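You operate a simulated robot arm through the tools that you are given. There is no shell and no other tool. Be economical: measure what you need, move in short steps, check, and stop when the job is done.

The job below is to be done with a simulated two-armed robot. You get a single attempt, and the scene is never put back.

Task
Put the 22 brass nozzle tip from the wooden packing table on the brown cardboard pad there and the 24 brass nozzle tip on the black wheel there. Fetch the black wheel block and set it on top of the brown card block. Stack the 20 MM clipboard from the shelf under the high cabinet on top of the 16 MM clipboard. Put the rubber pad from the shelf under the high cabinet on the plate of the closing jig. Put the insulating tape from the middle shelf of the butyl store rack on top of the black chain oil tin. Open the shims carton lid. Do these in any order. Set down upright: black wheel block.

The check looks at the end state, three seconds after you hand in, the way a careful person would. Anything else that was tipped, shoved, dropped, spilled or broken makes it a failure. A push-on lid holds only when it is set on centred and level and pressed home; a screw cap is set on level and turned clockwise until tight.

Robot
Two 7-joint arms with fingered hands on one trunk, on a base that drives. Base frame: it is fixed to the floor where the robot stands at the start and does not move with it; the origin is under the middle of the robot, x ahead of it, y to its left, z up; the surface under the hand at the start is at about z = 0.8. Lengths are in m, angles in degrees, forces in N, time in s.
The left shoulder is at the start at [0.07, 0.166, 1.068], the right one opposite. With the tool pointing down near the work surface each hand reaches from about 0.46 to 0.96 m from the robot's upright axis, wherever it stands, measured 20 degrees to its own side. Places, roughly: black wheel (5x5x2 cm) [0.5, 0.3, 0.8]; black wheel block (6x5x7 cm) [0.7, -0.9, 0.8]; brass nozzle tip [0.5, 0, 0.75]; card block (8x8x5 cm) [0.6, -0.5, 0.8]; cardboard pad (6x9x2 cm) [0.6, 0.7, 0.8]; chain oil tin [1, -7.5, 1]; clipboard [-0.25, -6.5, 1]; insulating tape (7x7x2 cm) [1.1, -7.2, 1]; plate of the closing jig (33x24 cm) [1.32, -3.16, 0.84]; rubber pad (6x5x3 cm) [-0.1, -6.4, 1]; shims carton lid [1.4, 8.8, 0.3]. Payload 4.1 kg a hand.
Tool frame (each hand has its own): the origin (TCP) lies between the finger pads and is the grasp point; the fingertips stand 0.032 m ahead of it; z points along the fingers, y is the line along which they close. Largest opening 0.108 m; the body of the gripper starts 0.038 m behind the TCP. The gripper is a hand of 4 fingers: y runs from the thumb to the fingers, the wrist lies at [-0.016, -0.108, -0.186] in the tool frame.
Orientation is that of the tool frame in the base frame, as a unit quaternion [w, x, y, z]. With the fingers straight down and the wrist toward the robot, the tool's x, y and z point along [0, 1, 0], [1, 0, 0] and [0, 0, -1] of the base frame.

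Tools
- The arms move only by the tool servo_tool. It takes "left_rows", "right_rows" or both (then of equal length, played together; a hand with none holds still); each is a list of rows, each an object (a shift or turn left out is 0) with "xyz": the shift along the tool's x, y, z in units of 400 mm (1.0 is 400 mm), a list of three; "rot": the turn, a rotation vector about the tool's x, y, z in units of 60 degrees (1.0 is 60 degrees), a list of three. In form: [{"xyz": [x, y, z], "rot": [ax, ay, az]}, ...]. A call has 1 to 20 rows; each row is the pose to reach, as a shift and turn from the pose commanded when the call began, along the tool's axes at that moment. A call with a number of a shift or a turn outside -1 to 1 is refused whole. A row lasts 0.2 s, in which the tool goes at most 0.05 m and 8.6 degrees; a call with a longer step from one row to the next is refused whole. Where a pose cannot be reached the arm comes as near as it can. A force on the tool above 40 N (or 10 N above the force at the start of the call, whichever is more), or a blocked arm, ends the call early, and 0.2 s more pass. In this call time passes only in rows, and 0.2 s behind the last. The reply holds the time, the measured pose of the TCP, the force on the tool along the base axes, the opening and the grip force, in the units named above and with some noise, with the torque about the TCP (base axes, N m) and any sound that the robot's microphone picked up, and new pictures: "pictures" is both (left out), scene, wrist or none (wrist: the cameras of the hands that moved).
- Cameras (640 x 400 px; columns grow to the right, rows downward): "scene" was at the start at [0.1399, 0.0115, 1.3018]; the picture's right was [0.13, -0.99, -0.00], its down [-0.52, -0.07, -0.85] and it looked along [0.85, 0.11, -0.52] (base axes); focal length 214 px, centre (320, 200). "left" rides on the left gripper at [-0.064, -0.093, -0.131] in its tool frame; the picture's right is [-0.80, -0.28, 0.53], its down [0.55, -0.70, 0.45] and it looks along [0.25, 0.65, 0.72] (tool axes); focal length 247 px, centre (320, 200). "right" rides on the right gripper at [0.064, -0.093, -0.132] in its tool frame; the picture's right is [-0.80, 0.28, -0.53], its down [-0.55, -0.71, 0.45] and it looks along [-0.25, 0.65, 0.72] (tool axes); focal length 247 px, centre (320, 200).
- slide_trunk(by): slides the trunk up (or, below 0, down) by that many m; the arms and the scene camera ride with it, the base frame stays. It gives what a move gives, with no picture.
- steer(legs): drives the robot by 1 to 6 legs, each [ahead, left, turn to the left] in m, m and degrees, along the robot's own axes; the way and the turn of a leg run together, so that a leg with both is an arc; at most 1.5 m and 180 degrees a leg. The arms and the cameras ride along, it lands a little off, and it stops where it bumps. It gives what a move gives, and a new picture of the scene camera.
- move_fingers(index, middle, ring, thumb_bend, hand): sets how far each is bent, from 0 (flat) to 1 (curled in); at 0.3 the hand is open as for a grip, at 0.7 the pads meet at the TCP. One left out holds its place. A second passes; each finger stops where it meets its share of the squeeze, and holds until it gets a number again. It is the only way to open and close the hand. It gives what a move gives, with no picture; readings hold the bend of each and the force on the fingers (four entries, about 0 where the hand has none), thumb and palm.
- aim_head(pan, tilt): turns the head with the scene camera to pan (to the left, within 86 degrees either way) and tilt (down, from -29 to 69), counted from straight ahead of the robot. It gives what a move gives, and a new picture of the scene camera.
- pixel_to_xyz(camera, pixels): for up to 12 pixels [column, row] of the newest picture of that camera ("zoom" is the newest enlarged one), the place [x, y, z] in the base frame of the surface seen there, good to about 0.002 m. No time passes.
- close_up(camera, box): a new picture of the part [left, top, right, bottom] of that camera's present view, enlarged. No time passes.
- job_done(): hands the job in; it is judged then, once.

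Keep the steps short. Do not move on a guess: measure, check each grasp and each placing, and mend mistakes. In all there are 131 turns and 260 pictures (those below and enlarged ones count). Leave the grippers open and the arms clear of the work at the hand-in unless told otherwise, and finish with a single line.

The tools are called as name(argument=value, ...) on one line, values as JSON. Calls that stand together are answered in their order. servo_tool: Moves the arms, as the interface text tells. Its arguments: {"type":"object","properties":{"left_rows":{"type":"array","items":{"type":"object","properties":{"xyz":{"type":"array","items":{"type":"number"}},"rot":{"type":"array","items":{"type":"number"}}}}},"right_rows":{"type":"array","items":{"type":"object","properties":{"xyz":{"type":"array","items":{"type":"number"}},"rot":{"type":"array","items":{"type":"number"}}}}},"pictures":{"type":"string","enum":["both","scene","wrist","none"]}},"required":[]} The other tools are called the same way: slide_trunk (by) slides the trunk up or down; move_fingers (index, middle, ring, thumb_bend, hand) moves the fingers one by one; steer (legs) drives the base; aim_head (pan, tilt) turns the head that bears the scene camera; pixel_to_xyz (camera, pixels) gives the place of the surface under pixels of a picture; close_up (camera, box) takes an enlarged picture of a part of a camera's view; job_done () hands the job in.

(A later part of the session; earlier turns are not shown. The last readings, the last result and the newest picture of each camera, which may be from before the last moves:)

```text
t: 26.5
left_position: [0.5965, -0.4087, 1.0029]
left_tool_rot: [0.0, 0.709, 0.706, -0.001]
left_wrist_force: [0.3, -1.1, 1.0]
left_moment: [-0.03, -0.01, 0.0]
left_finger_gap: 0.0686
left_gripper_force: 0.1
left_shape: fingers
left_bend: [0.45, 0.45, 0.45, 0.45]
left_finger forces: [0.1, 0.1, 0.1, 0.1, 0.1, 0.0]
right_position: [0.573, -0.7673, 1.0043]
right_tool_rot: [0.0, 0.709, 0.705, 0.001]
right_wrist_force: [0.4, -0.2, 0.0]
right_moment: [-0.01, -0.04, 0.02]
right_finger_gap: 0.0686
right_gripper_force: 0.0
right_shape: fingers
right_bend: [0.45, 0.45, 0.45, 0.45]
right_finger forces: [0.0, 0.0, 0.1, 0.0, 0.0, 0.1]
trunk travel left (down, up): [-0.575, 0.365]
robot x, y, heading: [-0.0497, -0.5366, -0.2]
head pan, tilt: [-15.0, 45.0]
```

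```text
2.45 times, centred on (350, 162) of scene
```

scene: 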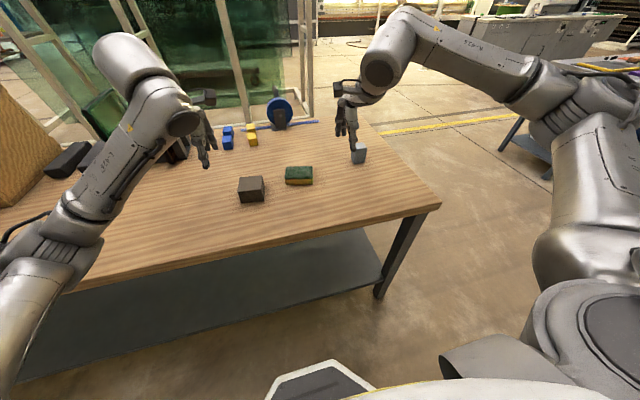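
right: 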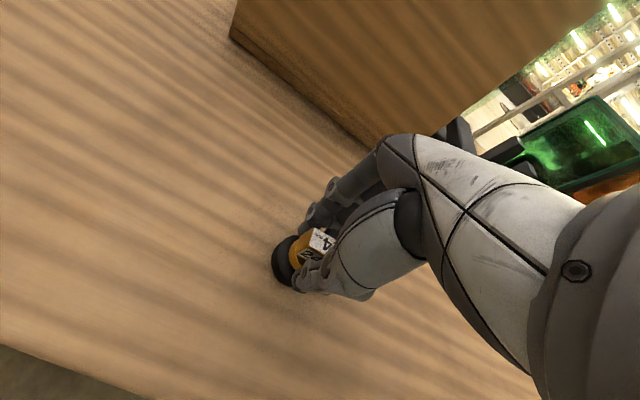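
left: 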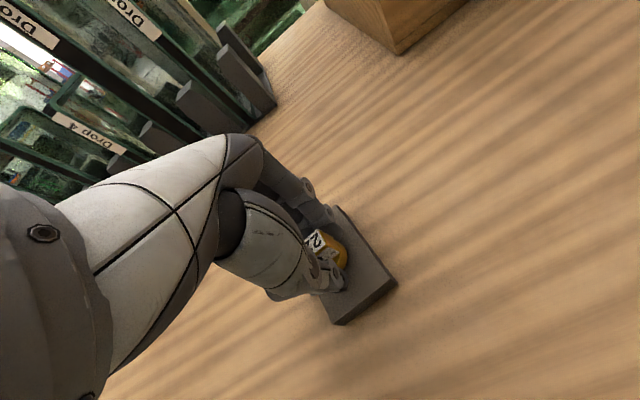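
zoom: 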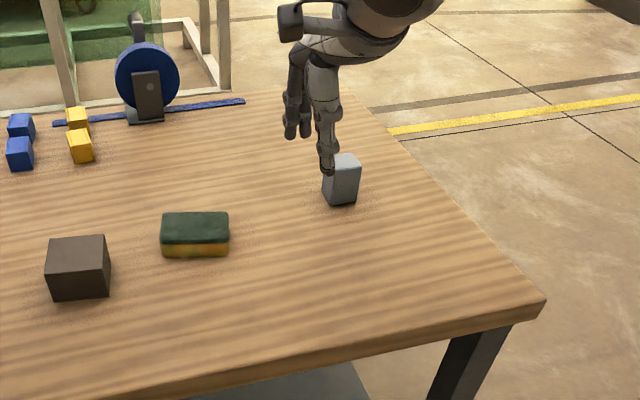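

The right hand hides the block. I'll open it and move it aside, back and to the right, so the wrist camera can see the block and its wheel.

move_fingers(hand="right", index=0.3, middle=0.3, ring=0.3, thumb_bend=0.3)

servo_tool(right_rows=[{"xyz": [0.1, 0, -0.05]}, {"xyz": [0.2, 0.05, -0.1]}, {"xyz": [0.25, 0.1, -0.1]}], pictures="both")

close_up(camera="scene", box=[280, 100, 440, 200])

```text
t: 27.5
left_position: [0.5965, -0.4093, 1.0035]
left_tool_rot: [0.0, 0.708, 0.706, -0.001]
left_wrist_force: [0.6, 0.1, 0.6]
left_moment: [0.02, -0.03, 0.03]
left_finger_gap: 0.0686
left_gripper_force: 0.1
left_shape: fingers
left_bend: [0.45, 0.45, 0.45, 0.45]
left_finger forces: [0.0, 0.1, 0.0, 0.1, 0.0, 0.0]
right_position: [0.5722, -0.7669, 1.0048]
right_tool_rot: [0.0, 0.709, 0.705, 0.0]
right_wrist_force: [-1.1, 0.0, 0.8]
right_moment: [0.0, -0.02, 0.0]
right_finger_gap: 0.1084
right_gripper_force: 0.1
right_shape: fingers
right_bend: [0.3, 0.3, 0.3, 0.3]
right_finger forces: [0.1, 0.0, 0.0, 0.0, 0.0, 0.1]
trunk travel left (down, up): [-0.575, 0.365]
robot x, y, heading: [-0.0516, -0.5342, -0.2]
head pan, tilt: [-15.0, 45.0]
```

```text
t: 28.3
left_position: [0.5973, -0.4086, 1.0037]
left_tool_rot: [-0.001, 0.709, 0.705, -0.001]
left_wrist_force: [0.4, 0.0, 0.1]
left_moment: [-0.01, 0.0, -0.02]
left_finger_gap: 0.0687
left_gripper_force: 0.0
left_shape: fingers
left_bend: [0.45, 0.45, 0.45, 0.45]
left_finger forces: [0.0, 0.0, 0.0, 0.1, 0.0, 0.0]
right_position: [0.6126, -0.6671, 1.046]
right_tool_rot: [-0.002, 0.709, 0.705, -0.001]
right_wrist_force: [0.4, -0.2, -0.7]
right_moment: [0.03, -0.02, 0.0]
right_finger_gap: 0.1083
right_gripper_force: 0.1
right_shape: fingers
right_bend: [0.3, 0.3, 0.3, 0.3]
right_finger forces: [0.0, 0.1, 0.0, 0.0, 0.1, 0.0]
trunk travel left (down, up): [-0.575, 0.365]
robot x, y, heading: [-0.0529, -0.5368, -0.6]
head pan, tilt: [-15.0, 45.0]
```

scene: 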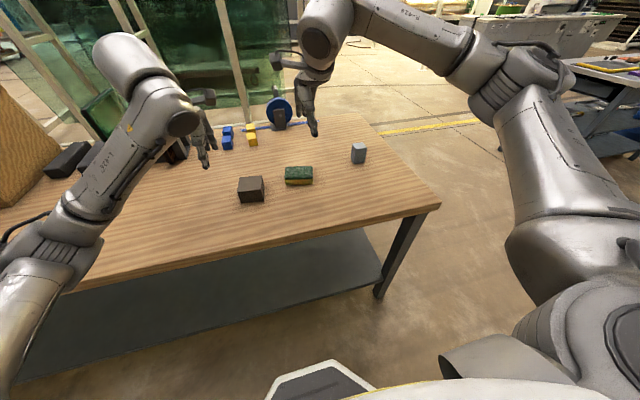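
right: 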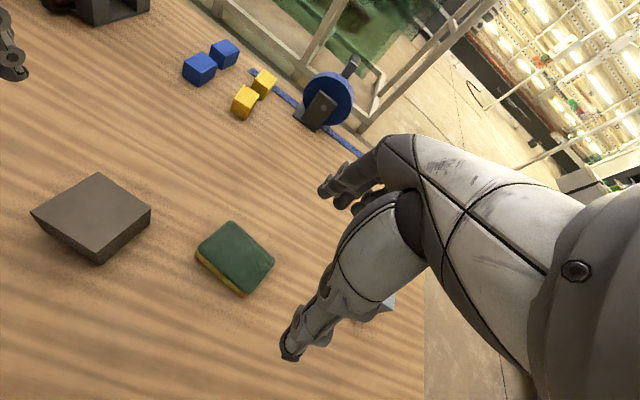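

```text
4.00 times, centred on (360, 150) of scene
```

zoom: 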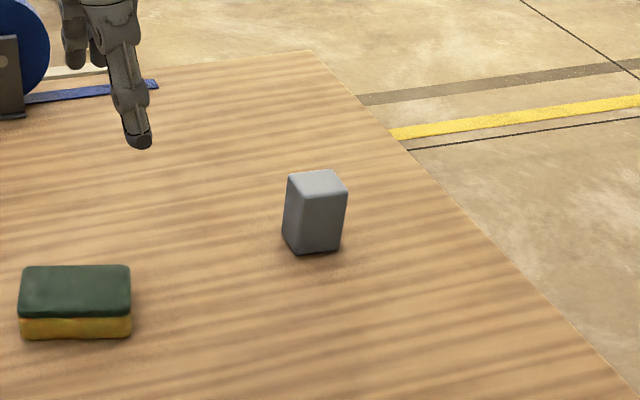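

pixel_to_xyz(camera="zoom", pixels=[[291, 177], [328, 172], [343, 189], [304, 193], [317, 182], [300, 245], [335, 245], [284, 236], [318, 225]])

pixel_to_xyz(camera="scene", pixels=[[239, 181], [261, 178], [265, 185], [243, 190], [250, 183], [288, 183]])

servo_tool(right_rows=[{"xyz": [0.08, -0.08, -0.05]}, {"xyz": [0.12, -0.16, -0.1]}, {"xyz": [0.12, -0.2, -0.1], "rot": [0, 0, 0.14]}, {"xyz": [0.12, -0.2, -0.1], "rot": [0, 0, 0.28]}, {"xyz": [0.12, -0.2, -0.1], "rot": [0, 0, 0.42]}, {"xyz": [0.12, -0.2, -0.1], "rot": [0, 0, 0.56]}], pictures="both")

```text
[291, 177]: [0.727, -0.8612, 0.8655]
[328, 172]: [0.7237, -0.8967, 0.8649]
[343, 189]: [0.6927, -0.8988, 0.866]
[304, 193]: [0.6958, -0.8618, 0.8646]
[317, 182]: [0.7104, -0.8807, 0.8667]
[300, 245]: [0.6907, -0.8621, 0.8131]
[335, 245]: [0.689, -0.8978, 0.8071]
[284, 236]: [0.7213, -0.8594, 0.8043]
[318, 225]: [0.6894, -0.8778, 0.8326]
```

```text
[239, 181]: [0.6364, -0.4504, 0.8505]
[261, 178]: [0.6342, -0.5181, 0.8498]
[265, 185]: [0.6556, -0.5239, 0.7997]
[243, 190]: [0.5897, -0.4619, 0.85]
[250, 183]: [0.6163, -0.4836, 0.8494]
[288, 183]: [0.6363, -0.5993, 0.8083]
```

```text
t: 29.7
left_position: [0.5973, -0.4084, 1.0031]
left_tool_rot: [0.001, 0.709, 0.705, -0.002]
left_wrist_force: [0.4, -0.3, 0.6]
left_moment: [-0.03, 0.05, 0.01]
left_finger_gap: 0.0687
left_gripper_force: 0.2
left_shape: fingers
left_bend: [0.45, 0.45, 0.45, 0.45]
left_finger forces: [0.0, 0.0, 0.0, 0.1, 0.0, 0.0]
right_position: [0.5324, -0.6184, 1.0853]
right_tool_rot: [0.0, 0.883, 0.47, -0.001]
right_wrist_force: [0.4, 0.6, -0.8]
right_moment: [-0.04, 0.0, -0.04]
right_finger_gap: 0.1086
right_gripper_force: 0.0
right_shape: fingers
right_bend: [0.3, 0.3, 0.3, 0.3]
right_finger forces: [0.0, 0.1, 0.0, 0.0, 0.0, 0.1]
trunk travel left (down, up): [-0.575, 0.365]
robot x, y, heading: [-0.055, -0.5378, -0.3]
head pan, tilt: [-15.0, 45.0]
```

scene: 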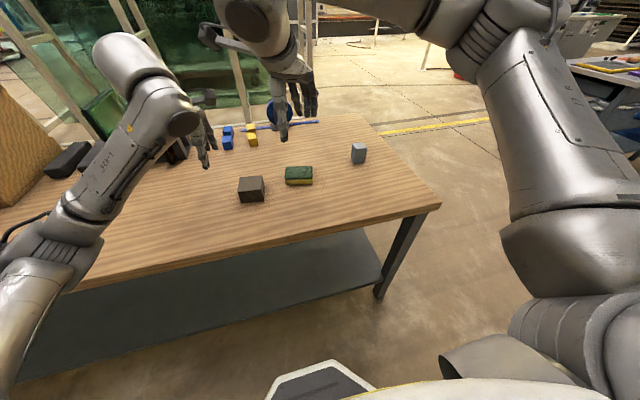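
right: 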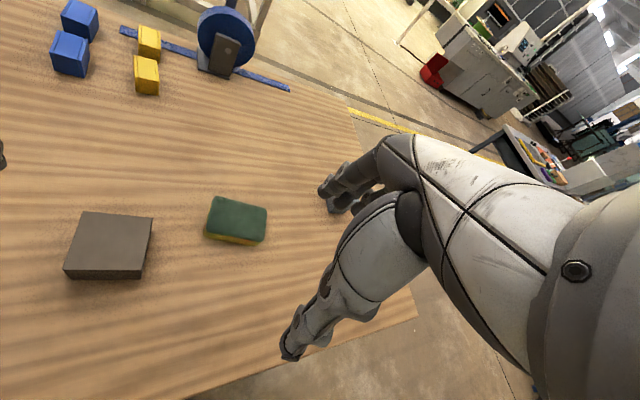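

The block's body is about 4×4 cm at x 0.69–0.73, y -0.86 to -0.90. The wheel must be on the far +x face. I'll turn the hand so its camera can see that side.

servo_tool(right_rows=[{"xyz": [-0.022, 0.09, 0.01], "rot": [0, 0, 0.13]}, {"xyz": [-0.044, 0.18, 0.02], "rot": [0, 0, 0.26]}, {"xyz": [-0.066, 0.27, 0.03], "rot": [0, 0, 0.39]}, {"xyz": [-0.088, 0.36, 0.04], "rot": [0, 0, 0.52]}, {"xyz": [-0.11, 0.45, 0.05], "rot": [0, 0, 0.65]}, {"xyz": [-0.13, 0.533, 0.06], "rot": [0, 0, 0.77]}], pictures="both")

```text
t: 31.1
left_position: [0.5975, -0.4079, 1.0024]
left_tool_rot: [-0.002, 0.709, 0.705, -0.001]
left_wrist_force: [0.0, -0.5, 0.1]
left_moment: [-0.01, 0.01, 0.01]
left_finger_gap: 0.0687
left_gripper_force: 0.0
left_shape: fingers
left_bend: [0.45, 0.45, 0.45, 0.45]
left_finger forces: [0.0, 0.1, 0.1, 0.0, 0.1, 0.0]
right_position: [0.6817, -0.7816, 1.0595]
right_tool_rot: [0.001, 0.996, 0.085, -0.001]
right_wrist_force: [-1.1, -0.1, 0.9]
right_moment: [0.01, 0.04, -0.01]
right_finger_gap: 0.1081
right_gripper_force: 0.1
right_shape: fingers
right_bend: [0.3, 0.3, 0.3, 0.3]
right_finger forces: [0.0, 0.0, 0.1, 0.0, 0.1, 0.0]
trunk travel left (down, up): [-0.575, 0.365]
robot x, y, heading: [-0.0518, -0.5337, -0.3]
head pan, tilt: [-15.0, 45.0]
```

scene: 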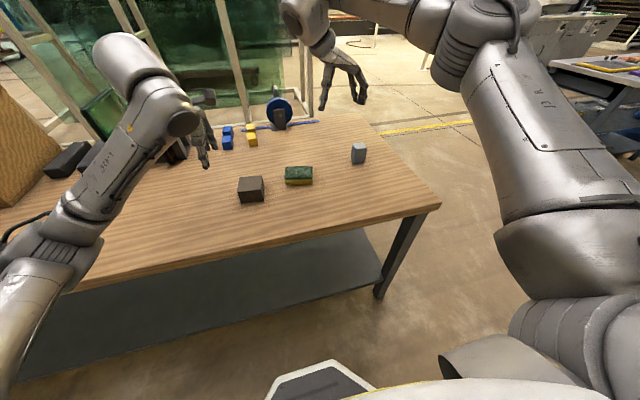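
right: 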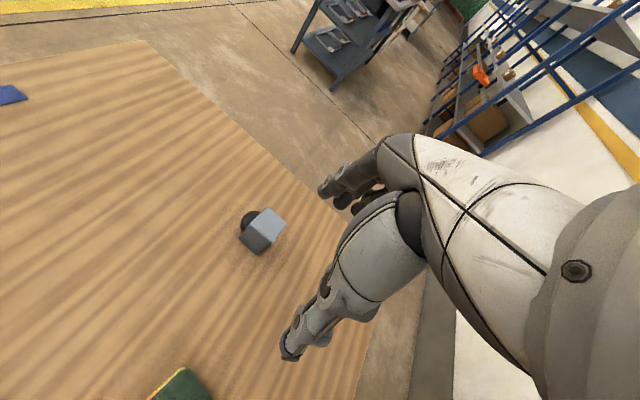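

close_up(camera="right", box=[212, 190, 308, 250])

pixel_to_xyz(camera="zoom", pixels=[[225, 150], [230, 185], [195, 195], [245, 160], [200, 240], [320, 300], [340, 125], [480, 200], [390, 310], [230, 230]])

```text
6.67 times, centred on (260, 220) of right
```

zoom: 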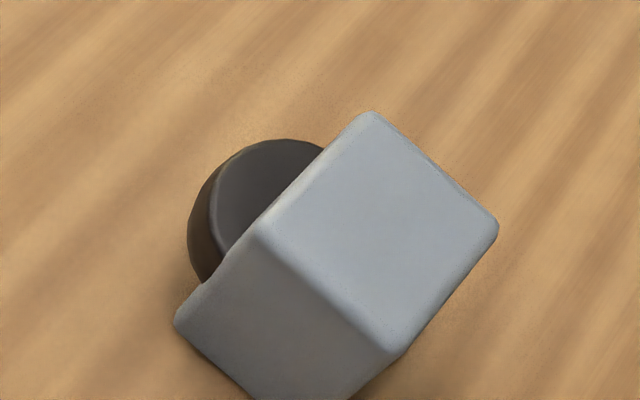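

```text
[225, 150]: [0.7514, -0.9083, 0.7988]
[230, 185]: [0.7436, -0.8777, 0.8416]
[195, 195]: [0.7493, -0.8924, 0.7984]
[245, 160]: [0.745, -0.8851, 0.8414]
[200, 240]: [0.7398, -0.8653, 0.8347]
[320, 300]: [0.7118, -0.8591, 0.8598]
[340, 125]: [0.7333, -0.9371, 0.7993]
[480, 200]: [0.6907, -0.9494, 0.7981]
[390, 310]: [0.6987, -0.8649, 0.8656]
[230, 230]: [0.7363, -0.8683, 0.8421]
```

The block has a horizontal black wheel at its +x foot, top z 0.8415, reaching x of about 0.75, and the body above it is free. I'll grip the body's top 2 cm across x in the default orientation, so first I'll turn the hand back while staying high.

servo_tool(right_rows=[{"rot": [0, 0, -0.14]}, {"rot": [0, 0, -0.28]}, {"rot": [0, 0, -0.42]}, {"rot": [0, 0, -0.56]}, {"rot": [0, 0, -0.7]}, {"rot": [0, 0, -0.84]}, {"rot": [0, 0, -0.98]}], pictures="none")

servo_tool(right_rows=[{"rot": [0, 0, -0.12]}, {"rot": [0, 0, -0.24]}, {"rot": [0, 0, -0.358]}], pictures="wrist")

close_up(camera="scene", box=[220, 130, 380, 230])

pixel_to_xyz(camera="zoom", pixels=[[78, 196], [164, 188], [175, 227], [92, 237]])

```text
t: 32.7
left_position: [0.5971, -0.4083, 1.0029]
left_tool_rot: [-0.001, 0.709, 0.705, -0.001]
left_wrist_force: [-0.6, -0.4, -0.5]
left_moment: [0.02, 0.0, -0.01]
left_finger_gap: 0.069
left_gripper_force: 0.1
left_shape: fingers
left_bend: [0.45, 0.45, 0.45, 0.45]
left_finger forces: [0.1, 0.1, 0.1, 0.0, 0.1, 0.0]
right_position: [0.6816, -0.7816, 1.0615]
right_tool_rot: [0.001, 0.824, 0.566, 0.0]
right_wrist_force: [-0.3, 0.0, -0.3]
right_moment: [0.01, -0.03, -0.01]
right_finger_gap: 0.1082
right_gripper_force: 0.0
right_shape: fingers
right_bend: [0.3, 0.3, 0.3, 0.3]
right_finger forces: [0.0, 0.0, 0.0, 0.0, 0.0, 0.0]
trunk travel left (down, up): [-0.575, 0.365]
robot x, y, heading: [-0.0568, -0.535, -0.4]
head pan, tilt: [-15.0, 45.0]
```

```text
t: 33.5
left_position: [0.5977, -0.4101, 1.003]
left_tool_rot: [-0.001, 0.709, 0.705, -0.001]
left_wrist_force: [0.9, -0.2, 0.4]
left_moment: [0.03, -0.01, -0.01]
left_finger_gap: 0.0688
left_gripper_force: 0.0
left_shape: fingers
left_bend: [0.45, 0.45, 0.45, 0.45]
left_finger forces: [0.1, 0.0, 0.0, 0.1, 0.1, 0.0]
right_position: [0.6817, -0.7825, 1.0598]
right_tool_rot: [0.0, 0.705, 0.709, -0.001]
right_wrist_force: [0.1, -0.3, 0.3]
right_moment: [-0.01, 0.02, 0.01]
right_finger_gap: 0.1083
right_gripper_force: 0.1
right_shape: fingers
right_bend: [0.3, 0.3, 0.3, 0.3]
right_finger forces: [0.1, 0.1, 0.0, 0.0, 0.0, 0.0]
trunk travel left (down, up): [-0.575, 0.365]
robot x, y, heading: [-0.0535, -0.5362, -0.3]
head pan, tilt: [-15.0, 45.0]
```

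right: 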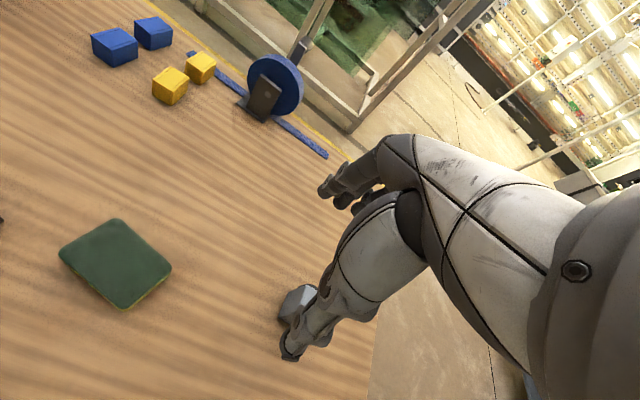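

```text
4.00 times, centred on (300, 180) of scene
```

zoom: 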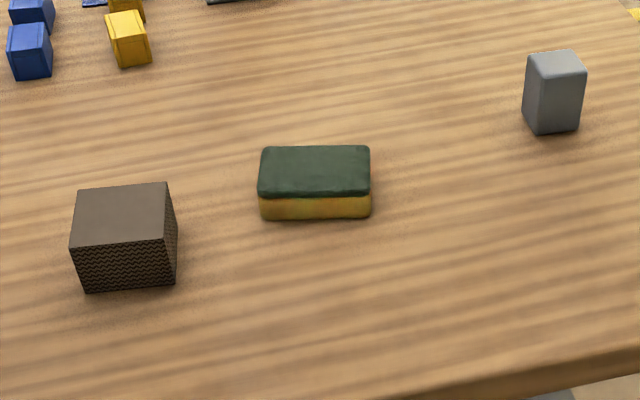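

```text
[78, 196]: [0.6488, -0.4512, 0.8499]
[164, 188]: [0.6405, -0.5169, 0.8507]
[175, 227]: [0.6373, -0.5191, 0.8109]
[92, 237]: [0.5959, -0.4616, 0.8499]
```

Now I'll move above the block and descend to TCP z of about 0.92 for a check.

servo_tool(right_rows=[{"xyz": [-0.08, 0.023, 0]}, {"xyz": [-0.16, 0.046, 0.0]}, {"xyz": [-0.241, 0.069, 0.05]}, {"xyz": [-0.241, 0.069, 0.16]}, {"xyz": [-0.241, 0.069, 0.27]}, {"xyz": [-0.241, 0.069, 0.33]}], pictures="both")

close_up(camera="right", box=[240, 150, 400, 370])

```text
t: 34.9
left_position: [0.5977, -0.409, 1.0016]
left_tool_rot: [0.0, 0.709, 0.705, -0.001]
left_wrist_force: [0.5, -0.2, -0.3]
left_moment: [-0.01, -0.01, 0.02]
left_finger_gap: 0.0686
left_gripper_force: 0.0
left_shape: fingers
left_bend: [0.45, 0.45, 0.45, 0.45]
left_finger forces: [0.0, 0.0, 0.0, 0.0, 0.0, 0.0]
right_position: [0.708, -0.8777, 0.9266]
right_tool_rot: [-0.001, 0.706, 0.709, 0.0]
right_wrist_force: [0.3, -0.5, 0.0]
right_moment: [0.02, 0.01, 0.01]
right_finger_gap: 0.1086
right_gripper_force: 0.0
right_shape: fingers
right_bend: [0.3, 0.3, 0.3, 0.3]
right_finger forces: [0.0, 0.0, 0.1, 0.1, 0.0, 0.0]
trunk travel left (down, up): [-0.575, 0.365]
robot x, y, heading: [-0.0526, -0.5359, -0.2]
head pan, tilt: [-15.0, 45.0]
```

scene: 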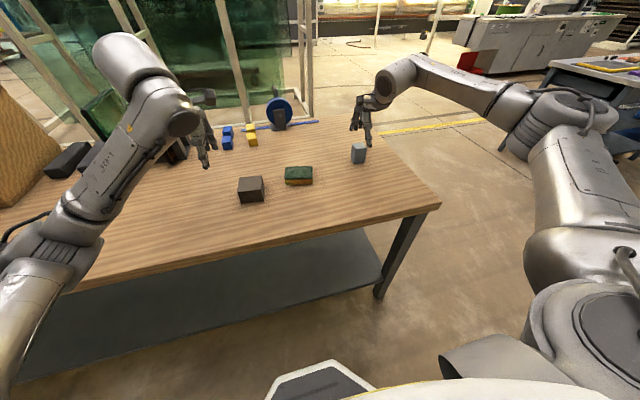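
right: 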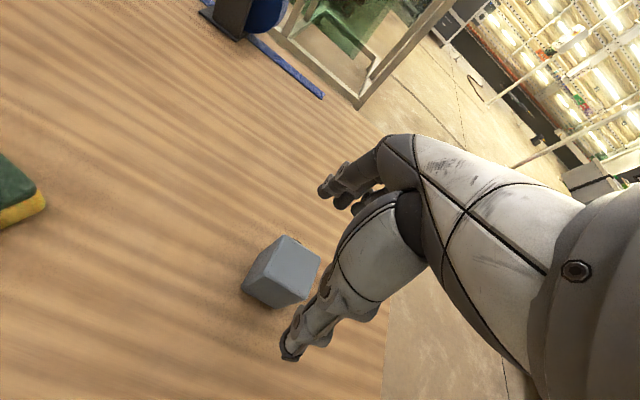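

```text
1.82 times, centred on (320, 260) of right
```

zoom: 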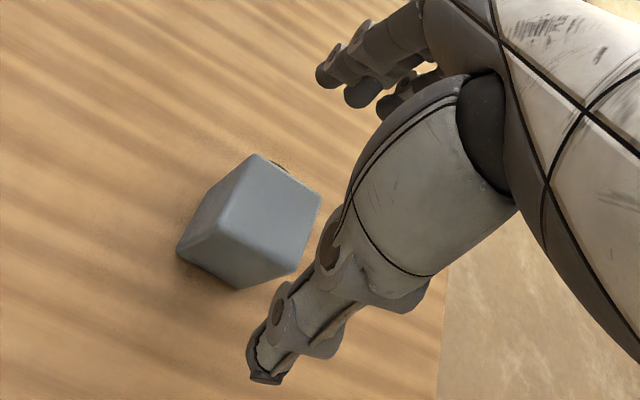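

Aligned. I'll lower to 0.877 and close the fingers.

servo_tool(right_rows=[{"xyz": [0, 0, 0.05]}, {"xyz": [0, 0, 0.1]}, {"xyz": [0, 0, 0.126]}, {"xyz": [0, 0, 0.126]}], pictures="none")

move_fingers(hand="right", index=0.7, middle=0.7, ring=0.7, thumb_bend=0.7)

close_up(camera="right", box=[240, 150, 400, 370])

```text
t: 35.9
left_position: [0.5965, -0.4091, 1.0033]
left_tool_rot: [0.0, 0.709, 0.705, -0.001]
left_wrist_force: [-0.5, 0.2, -0.6]
left_moment: [0.01, 0.01, 0.0]
left_finger_gap: 0.0688
left_gripper_force: 0.0
left_shape: fingers
left_bend: [0.45, 0.45, 0.45, 0.45]
left_finger forces: [0.1, 0.1, 0.0, 0.1, 0.0, 0.0]
right_position: [0.7098, -0.8771, 0.8775]
right_tool_rot: [0.0, 0.706, 0.708, 0.001]
right_wrist_force: [0.1, -0.4, -0.3]
right_moment: [0.01, 0.01, -0.03]
right_finger_gap: 0.1083
right_gripper_force: 0.0
right_shape: fingers
right_bend: [0.3, 0.3, 0.3, 0.3]
right_finger forces: [0.1, 0.0, 0.0, 0.0, 0.0, 0.0]
trunk travel left (down, up): [-0.575, 0.365]
robot x, y, heading: [-0.0527, -0.5371, -0.4]
head pan, tilt: [-15.0, 45.0]
```

```text
t: 36.9
left_position: [0.5964, -0.4085, 1.0037]
left_tool_rot: [-0.001, 0.709, 0.705, -0.002]
left_wrist_force: [0.5, 0.2, 0.4]
left_moment: [-0.01, -0.02, -0.02]
left_finger_gap: 0.0687
left_gripper_force: 0.0
left_shape: fingers
left_bend: [0.45, 0.45, 0.45, 0.45]
left_finger forces: [0.0, 0.0, 0.0, 0.0, 0.1, 0.1]
right_position: [0.7107, -0.8768, 0.8782]
right_tool_rot: [0.001, 0.705, 0.709, 0.001]
right_wrist_force: [2.6, -0.3, 6.0]
right_moment: [-0.06, -0.28, 0.01]
right_finger_gap: 0.0421
right_gripper_force: 21.2
right_shape: fingers
right_bend: [0.61, 0.56, 0.64, 0.53]
right_finger forces: [5.7, 13.8, 5.4, 0.1, 17.9, 0.0]
trunk travel left (down, up): [-0.575, 0.365]
robot x, y, heading: [-0.0542, -0.5335, -0.5]
head pan, tilt: [-15.0, 45.0]
```

```text
1.82 times, centred on (320, 260) of right
```

zoom: 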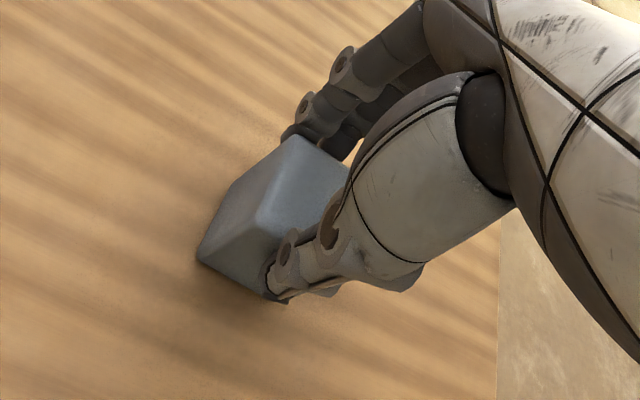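

The body is gripped, gap 0.042 and about 21 N. I'll lift slowly and check.

servo_tool(right_rows=[{"xyz": [0, 0, -0.02]}, {"xyz": [0, 0, -0.06]}, {"xyz": [0, 0, -0.12]}, {"xyz": [0, 0, -0.2]}, {"xyz": [0, 0, -0.28]}], pictures="scene")

close_up(camera="scene", box=[300, 70, 420, 180])

close_up(camera="right", box=[220, 180, 400, 340])

```text
t: 38.1
left_position: [0.5962, -0.4087, 1.0034]
left_tool_rot: [0.0, 0.709, 0.705, -0.002]
left_wrist_force: [-0.6, 0.6, -0.1]
left_moment: [0.02, -0.02, 0.0]
left_finger_gap: 0.0686
left_gripper_force: 0.1
left_shape: fingers
left_bend: [0.45, 0.45, 0.45, 0.45]
left_finger forces: [0.1, 0.0, 0.1, 0.1, 0.1, 0.0]
right_position: [0.7091, -0.8785, 0.9904]
right_tool_rot: [0.0, 0.706, 0.708, 0.0]
right_wrist_force: [-0.4, -0.5, 0.4]
right_moment: [-0.01, -0.02, 0.0]
right_finger_gap: 0.0422
right_gripper_force: 19.5
right_shape: fingers
right_bend: [0.62, 0.57, 0.64, 0.53]
right_finger forces: [5.4, 10.3, 4.9, 0.1, 18.4, 0.0]
trunk travel left (down, up): [-0.575, 0.365]
robot x, y, heading: [-0.0559, -0.5359, -0.1]
head pan, tilt: [-15.0, 45.0]
```

scene: 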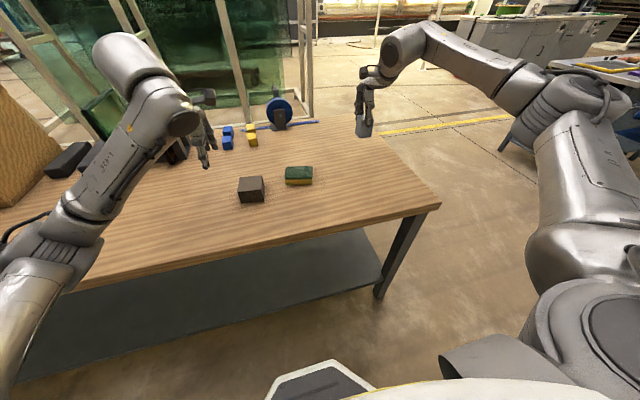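

```text
3.64 times, centred on (360, 125) of scene
```

zoom: 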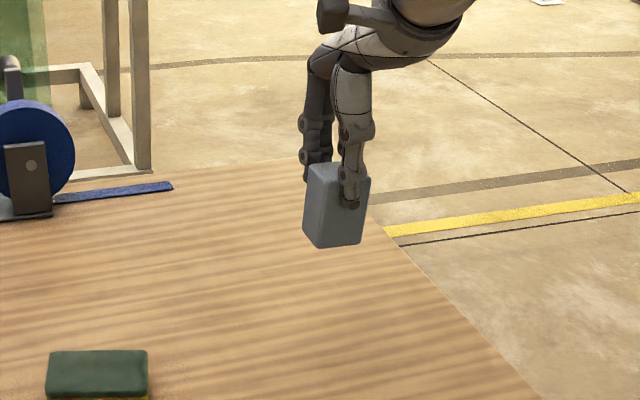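

```text
2.50 times, centred on (310, 260) of right
```

zoom: 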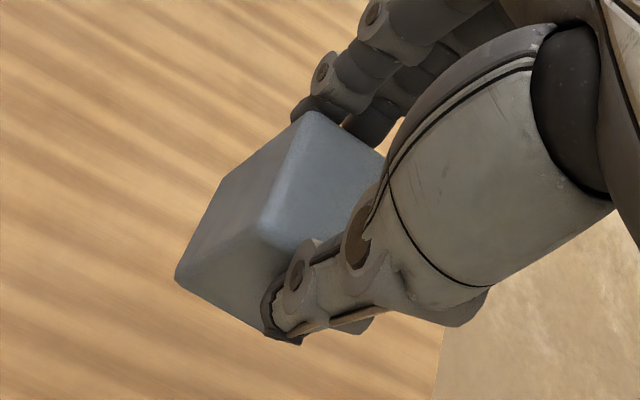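

Held upright. The left hand hovers near the card block, so I'll move it left and measure the card block's top.

servo_tool(left_rows=[{"xyz": [0.1, -0.02, -0.03]}, {"xyz": [0.2, -0.04, -0.06]}, {"xyz": [0.3, -0.06, -0.08]}, {"xyz": [0.4, -0.08, -0.1]}, {"xyz": [0.5, -0.1, -0.1]}, {"xyz": [0.6, -0.1, -0.1]}], pictures="scene")

close_up(camera="scene", box=[210, 165, 290, 215])

pixel_to_xyz(camera="zoom", pixels=[[240, 105], [400, 92], [420, 185], [228, 205], [320, 145], [320, 100], [325, 190], [233, 155], [412, 140]])

```text
t: 39.5
left_position: [0.557, -0.1699, 1.0408]
left_tool_rot: [-0.001, 0.709, 0.705, -0.002]
left_wrist_force: [-0.1, -0.3, -0.7]
left_moment: [-0.03, -0.01, 0.0]
left_finger_gap: 0.0684
left_gripper_force: 0.1
left_shape: fingers
left_bend: [0.45, 0.45, 0.45, 0.45]
left_finger forces: [0.0, 0.0, 0.1, 0.0, 0.0, 0.0]
right_position: [0.7085, -0.8765, 0.9909]
right_tool_rot: [0.0, 0.706, 0.709, -0.001]
right_wrist_force: [0.5, 0.6, -1.0]
right_moment: [0.0, -0.02, 0.05]
right_finger_gap: 0.0422
right_gripper_force: 19.4
right_shape: fingers
right_bend: [0.62, 0.57, 0.64, 0.53]
right_finger forces: [5.4, 10.4, 4.9, 0.1, 18.3, 0.1]
trunk travel left (down, up): [-0.575, 0.365]
robot x, y, heading: [-0.0511, -0.5324, -0.5]
head pan, tilt: [-15.0, 45.0]
```

scene: 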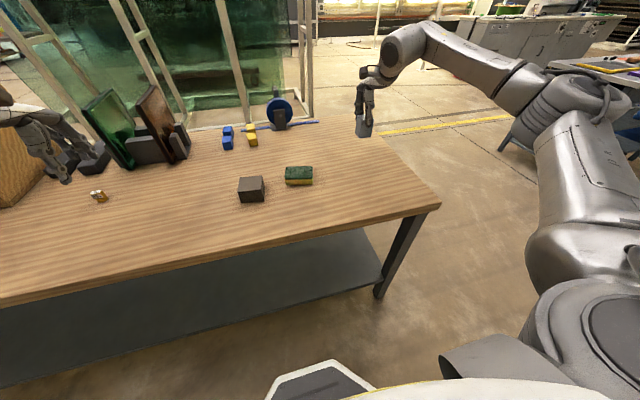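

```text
8.00 times, centred on (250, 190) of scene
```

zoom: 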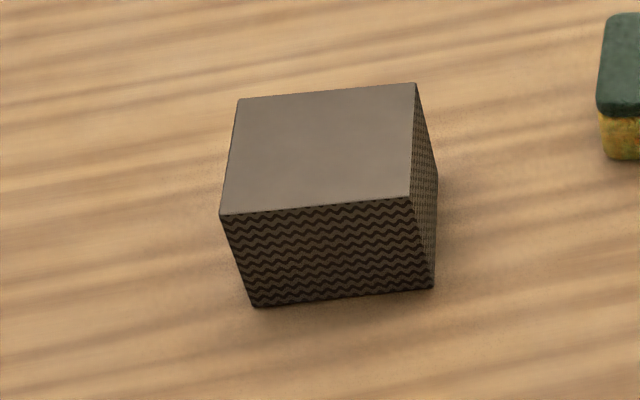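

```text
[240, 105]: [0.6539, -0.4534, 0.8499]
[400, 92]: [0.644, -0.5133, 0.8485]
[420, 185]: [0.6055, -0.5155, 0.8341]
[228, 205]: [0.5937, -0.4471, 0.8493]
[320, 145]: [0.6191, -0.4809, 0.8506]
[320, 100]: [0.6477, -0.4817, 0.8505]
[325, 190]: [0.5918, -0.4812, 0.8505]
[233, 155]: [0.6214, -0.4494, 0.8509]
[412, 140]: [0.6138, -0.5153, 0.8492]
```

Card top centre is (0.619,-0.482) at z 0.850. I'll carry the block to TCP (0.6135,-0.480), which allows for the wheel's overhang, and hold it high to check.

servo_tool(right_rows=[{"xyz": [0.11, -0.026, -0.03]}, {"xyz": [0.22, -0.052, -0.03]}, {"xyz": [0.33, -0.078, -0.03]}, {"xyz": [0.44, -0.104, -0.03]}, {"xyz": [0.55, -0.13, -0.03]}, {"xyz": [0.66, -0.156, -0.03]}, {"xyz": [0.77, -0.182, -0.03]}, {"xyz": [0.88, -0.208, -0.03]}, {"xyz": [0.99, -0.235, -0.02]}, {"xyz": [0.99, -0.235, 0.06]}], pictures="both")

close_up(camera="scene", box=[190, 130, 310, 210])

```text
t: 41.7
left_position: [0.5601, -0.1718, 1.0409]
left_tool_rot: [-0.001, 0.709, 0.705, -0.002]
left_wrist_force: [0.1, 0.0, 0.0]
left_moment: [0.03, -0.01, -0.01]
left_finger_gap: 0.0684
left_gripper_force: 0.0
left_shape: fingers
left_bend: [0.45, 0.45, 0.45, 0.45]
left_finger forces: [0.0, 0.0, 0.0, 0.1, 0.1, 0.0]
right_position: [0.6162, -0.4836, 0.9671]
right_tool_rot: [-0.001, 0.706, 0.708, -0.001]
right_wrist_force: [-0.6, 0.1, -1.0]
right_moment: [0.01, -0.01, 0.03]
right_finger_gap: 0.0419
right_gripper_force: 19.4
right_shape: fingers
right_bend: [0.62, 0.57, 0.64, 0.53]
right_finger forces: [5.4, 9.9, 4.9, 0.1, 18.1, 0.1]
trunk travel left (down, up): [-0.575, 0.365]
robot x, y, heading: [-0.0555, -0.5359, -0.3]
head pan, tilt: [-15.0, 45.0]
```

scene: 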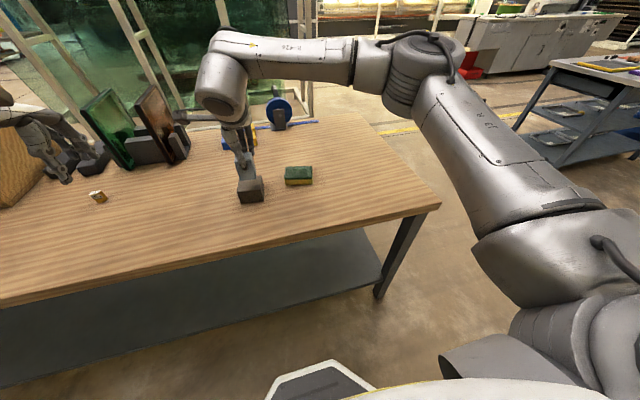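
right: 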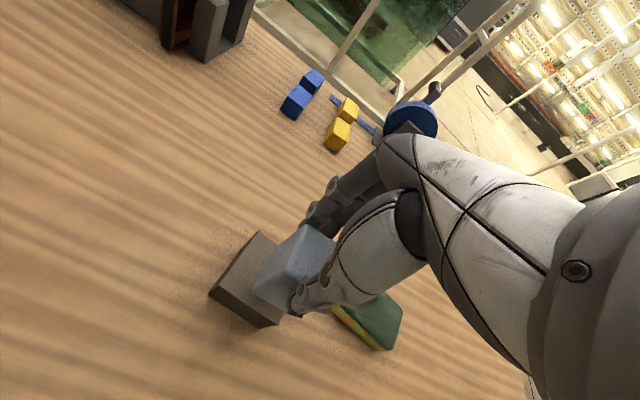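

```text
5.00 times, centred on (250, 170) of scene
```

zoom: 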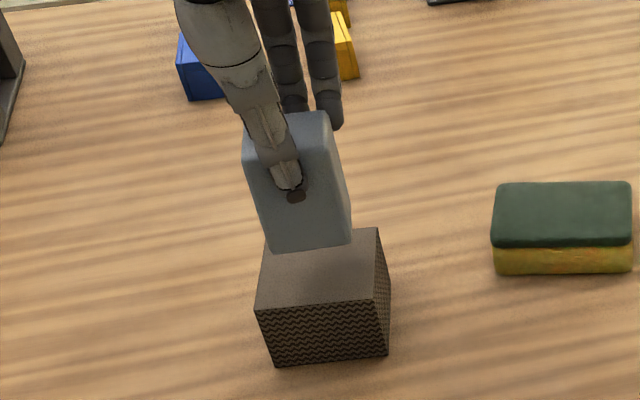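

Aligned within a few mm. I'll correct the offset and lower to just touching.

servo_tool(right_rows=[{"xyz": [0.007, -0.007, 0.03]}, {"xyz": [0.007, -0.007, 0.06]}, {"xyz": [0.007, -0.007, 0.08]}, {"xyz": [0.007, -0.007, 0.09]}, {"xyz": [0.007, -0.007, 0.096]}], pictures="wrist")

close_up(camera="scene", box=[190, 130, 310, 210])

```text
t: 42.9
left_position: [0.5586, -0.1713, 1.0425]
left_tool_rot: [-0.001, 0.709, 0.705, -0.002]
left_wrist_force: [-0.4, 0.4, -0.3]
left_moment: [0.0, -0.03, -0.01]
left_finger_gap: 0.0688
left_gripper_force: 0.0
left_shape: fingers
left_bend: [0.45, 0.45, 0.45, 0.45]
left_finger forces: [0.1, 0.1, 0.0, 0.1, 0.0, 0.0]
right_position: [0.6106, -0.4787, 0.9292]
right_tool_rot: [-0.001, 0.706, 0.708, 0.0]
right_wrist_force: [-0.2, 0.2, -0.6]
right_moment: [-0.04, -0.06, -0.01]
right_finger_gap: 0.042
right_gripper_force: 18.9
right_shape: fingers
right_bend: [0.62, 0.57, 0.64, 0.53]
right_finger forces: [5.5, 9.9, 5.0, 0.0, 18.4, 0.0]
trunk travel left (down, up): [-0.575, 0.365]
robot x, y, heading: [-0.0534, -0.5348, -0.1]
head pan, tilt: [-15.0, 45.0]
```

right: 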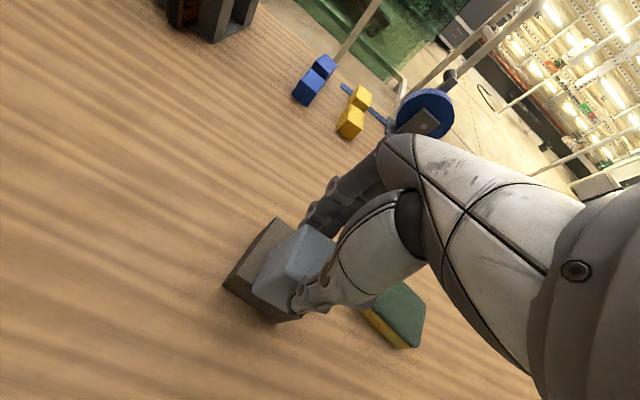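

```text
5.00 times, centred on (250, 170) of scene
```

zoom: 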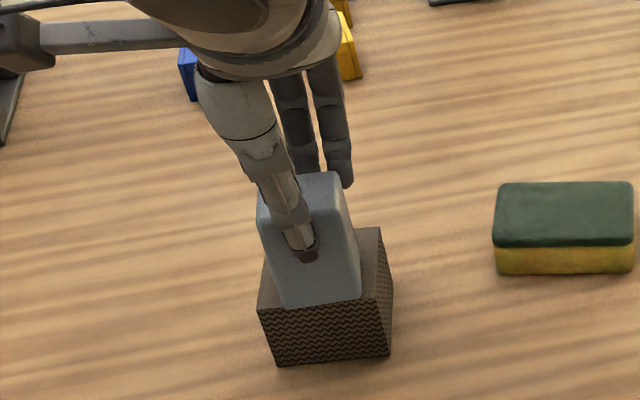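

It sits a bit toward the front edge. I'll raise 3 mm, shift forward 7 mm, and lower to contact again.

servo_tool(right_rows=[{"xyz": [0, 0, -0.008]}, {"xyz": [0, 0.018, -0.008]}, {"xyz": [0, 0.018, -0.002]}, {"xyz": [0, 0.018, 0.003]}, {"xyz": [0, 0.018, 0.003]}], pictures="none")

close_up(camera="scene", box=[190, 130, 310, 210])

```text
t: 44.1
left_position: [0.5588, -0.171, 1.0416]
left_tool_rot: [0.001, 0.709, 0.705, -0.001]
left_wrist_force: [0.1, -0.2, -0.3]
left_moment: [-0.02, -0.02, 0.01]
left_finger_gap: 0.0689
left_gripper_force: 0.1
left_shape: fingers
left_bend: [0.45, 0.45, 0.45, 0.45]
left_finger forces: [0.0, 0.0, 0.0, 0.1, 0.0, 0.0]
right_position: [0.6186, -0.4787, 0.9293]
right_tool_rot: [0.001, 0.706, 0.708, 0.001]
right_wrist_force: [2.3, -0.3, 8.5]
right_moment: [-0.07, -0.23, 0.02]
right_finger_gap: 0.0421
right_gripper_force: 20.9
right_shape: fingers
right_bend: [0.62, 0.57, 0.64, 0.53]
right_finger forces: [5.4, 14.5, 5.1, 0.0, 18.4, 0.0]
trunk travel left (down, up): [-0.575, 0.365]
robot x, y, heading: [-0.0543, -0.536, -0.1]
head pan, tilt: [-15.0, 45.0]
```

```text
5.00 times, centred on (250, 170) of scene
```

zoom: 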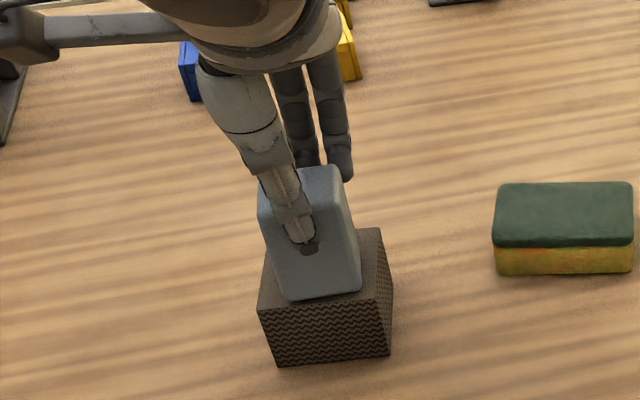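

In contact at 8.5 N. I'll release and lift clear.

move_fingers(hand="right", index=0.4, middle=0.4, ring=0.4, thumb_bend=0.35)

servo_tool(right_rows=[{"xyz": [0, 0, -0.04]}, {"xyz": [0, 0, -0.12]}, {"xyz": [0, 0, -0.24]}, {"xyz": [0, 0, -0.32]}, {"xyz": [-0.1, 0, -0.34]}, {"xyz": [-0.2, 0, -0.34]}, {"xyz": [-0.3, -0.05, -0.34]}], pictures="scene")

close_up(camera="scene", box=[190, 130, 310, 210])

```text
t: 45.1
left_position: [0.557, -0.1701, 1.0408]
left_tool_rot: [0.001, 0.709, 0.705, -0.002]
left_wrist_force: [-0.7, 0.7, -0.7]
left_moment: [-0.02, -0.02, 0.02]
left_finger_gap: 0.0685
left_gripper_force: 0.0
left_shape: fingers
left_bend: [0.45, 0.45, 0.45, 0.45]
left_finger forces: [0.0, 0.0, 0.0, 0.0, 0.0, 0.0]
right_position: [0.6186, -0.4797, 0.9282]
right_tool_rot: [0.0, 0.705, 0.709, 0.0]
right_wrist_force: [0.0, -0.7, -0.4]
right_moment: [0.0, 0.0, -0.02]
right_finger_gap: 0.0887
right_gripper_force: 0.0
right_shape: fingers
right_bend: [0.4, 0.4, 0.4, 0.35]
right_finger forces: [0.1, 0.0, 0.0, 0.1, 0.0, 0.0]
trunk travel left (down, up): [-0.575, 0.365]
robot x, y, heading: [-0.0522, -0.5325, -0.2]
head pan, tilt: [-15.0, 45.0]
```

```text
t: 46.7
left_position: [0.5587, -0.1724, 1.0428]
left_tool_rot: [0.0, 0.709, 0.705, 0.001]
left_wrist_force: [0.5, -0.3, -0.1]
left_moment: [0.0, -0.01, 0.05]
left_finger_gap: 0.0686
left_gripper_force: 0.0
left_shape: fingers
left_bend: [0.45, 0.45, 0.45, 0.45]
left_finger forces: [0.1, 0.0, 0.0, 0.1, 0.1, 0.1]
right_position: [0.6001, -0.6041, 1.0657]
right_tool_rot: [-0.001, 0.706, 0.708, 0.0]
right_wrist_force: [0.4, -0.2, -0.3]
right_moment: [0.03, 0.01, 0.0]
right_finger_gap: 0.0888
right_gripper_force: 0.0
right_shape: fingers
right_bend: [0.4, 0.4, 0.4, 0.35]
right_finger forces: [0.1, 0.0, 0.1, 0.0, 0.1, 0.0]
trunk travel left (down, up): [-0.575, 0.365]
robot x, y, heading: [-0.055, -0.5332, -0.0]
head pan, tilt: [-15.0, 45.0]
```

scene: 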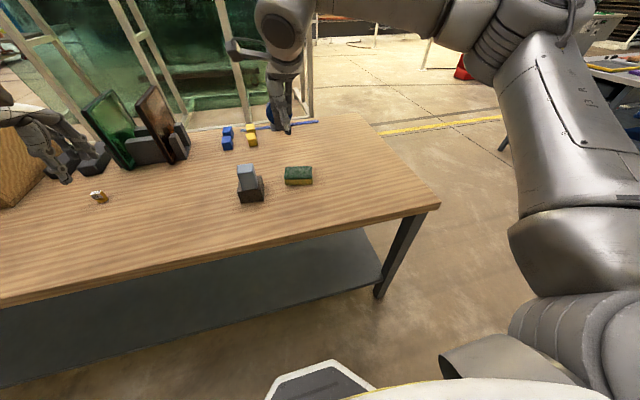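

```text
5.00 times, centred on (250, 170) of scene
```

zoom: 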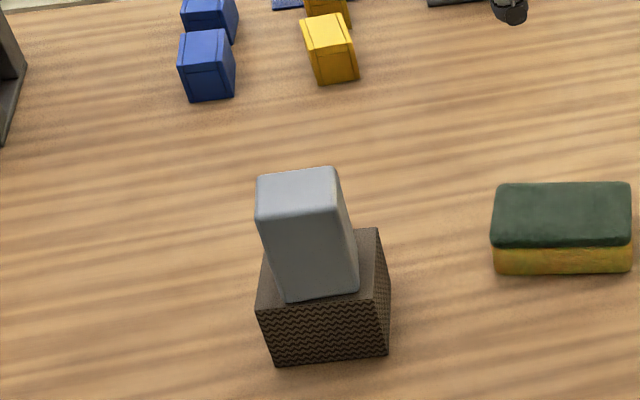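

Quick check that the block's top is level.

pixel_to_xyz(camera="zoom", pixels=[[265, 182], [330, 175], [333, 202], [264, 210], [298, 260], [367, 250]])

servo_tool(left_rows=[{"xyz": [0, -0.05, -0.08]}, {"xyz": [0, -0.1, -0.16]}, {"xyz": [0, -0.15, -0.24]}], right_rows=[{"xyz": [0, -0.05, -0.08]}, {"xyz": [0, -0.1, -0.16]}, {"xyz": [0, -0.15, -0.24]}], pictures="none")

aim_head(pan=-86, tilt=15)

```text
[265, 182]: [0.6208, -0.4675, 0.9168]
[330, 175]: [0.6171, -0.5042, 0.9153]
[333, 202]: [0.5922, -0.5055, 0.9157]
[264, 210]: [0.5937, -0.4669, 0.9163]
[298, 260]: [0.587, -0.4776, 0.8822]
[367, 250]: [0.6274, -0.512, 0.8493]
```

```text
t: 47.5
left_position: [0.4943, -0.1689, 1.1392]
left_tool_rot: [0.0, 0.709, 0.705, 0.0]
left_wrist_force: [-0.8, 0.2, 0.6]
left_moment: [-0.01, -0.01, -0.04]
left_finger_gap: 0.0685
left_gripper_force: 0.1
left_shape: fingers
left_bend: [0.45, 0.45, 0.45, 0.45]
left_finger forces: [0.0, 0.1, 0.0, 0.0, 0.0, 0.0]
right_position: [0.5381, -0.6011, 1.1614]
right_tool_rot: [0.001, 0.706, 0.709, 0.0]
right_wrist_force: [-0.4, 0.4, 0.6]
right_moment: [0.02, -0.01, 0.01]
right_finger_gap: 0.0888
right_gripper_force: 0.0
right_shape: fingers
right_bend: [0.4, 0.4, 0.4, 0.35]
right_finger forces: [0.0, 0.0, 0.0, 0.1, 0.0, 0.0]
trunk travel left (down, up): [-0.575, 0.365]
robot x, y, heading: [-0.0531, -0.5349, -0.2]
head pan, tilt: [-15.0, 45.0]
```

```text
t: 48.9
left_position: [0.4961, -0.1677, 1.1397]
left_tool_rot: [0.0, 0.709, 0.705, -0.001]
left_wrist_force: [0.6, 0.2, 0.4]
left_moment: [0.0, -0.03, 0.01]
left_finger_gap: 0.069
left_gripper_force: 0.1
left_shape: fingers
left_bend: [0.45, 0.45, 0.45, 0.45]
left_finger forces: [0.0, 0.0, 0.0, 0.0, 0.0, 0.0]
right_position: [0.5401, -0.601, 1.1605]
right_tool_rot: [0.001, 0.707, 0.708, 0.0]
right_wrist_force: [0.3, -0.8, 0.7]
right_moment: [-0.04, -0.02, 0.03]
right_finger_gap: 0.0889
right_gripper_force: 0.1
right_shape: fingers
right_bend: [0.4, 0.4, 0.4, 0.35]
right_finger forces: [0.1, 0.0, 0.1, 0.0, 0.0, 0.0]
trunk travel left (down, up): [-0.575, 0.365]
robot x, y, heading: [-0.0544, -0.5327, -0.4]
head pan, tilt: [-85.9, 15.0]
```

scene: 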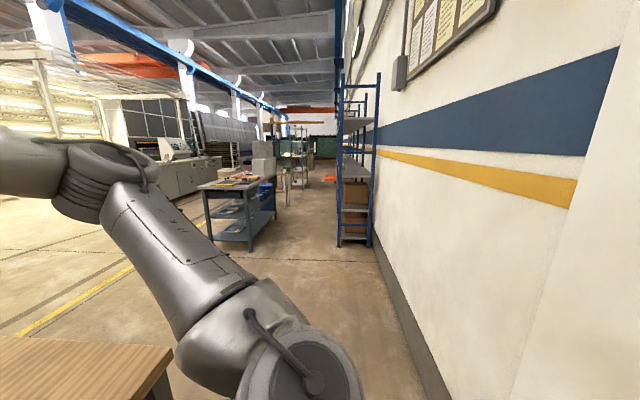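

The block is upright and level at z 0.916. Now I'll plan the drive towards -y, so I'll measure the corridor: the rack, cart and wall.

pixel_to_xyz(camera="scene", pixels=[[338, 244], [371, 246], [420, 345], [500, 250], [250, 250], [278, 215], [287, 205], [205, 238], [300, 200], [335, 160], [325, 185], [338, 130]])

close_up(camera="scene", box=[190, 90, 390, 260])

```text
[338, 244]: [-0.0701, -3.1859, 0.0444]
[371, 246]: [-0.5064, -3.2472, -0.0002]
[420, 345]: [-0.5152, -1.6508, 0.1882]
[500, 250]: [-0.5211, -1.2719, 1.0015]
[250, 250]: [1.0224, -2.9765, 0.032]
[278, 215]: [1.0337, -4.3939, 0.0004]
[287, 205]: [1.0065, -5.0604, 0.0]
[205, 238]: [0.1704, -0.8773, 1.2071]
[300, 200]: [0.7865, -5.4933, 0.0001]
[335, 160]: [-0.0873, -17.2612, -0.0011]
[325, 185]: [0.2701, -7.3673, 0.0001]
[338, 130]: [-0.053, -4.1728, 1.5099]
```

```text
2.35 times, centred on (290, 175) of scene
```

zoom: 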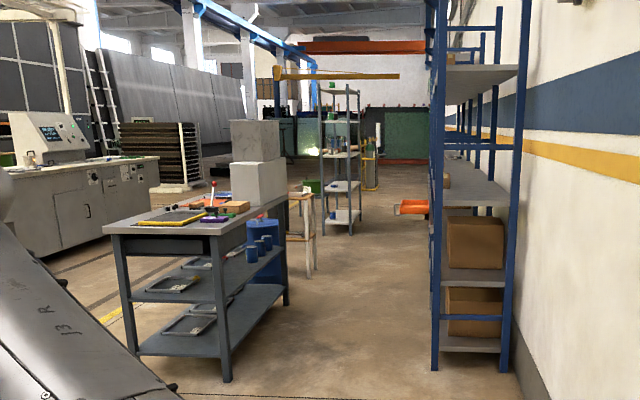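

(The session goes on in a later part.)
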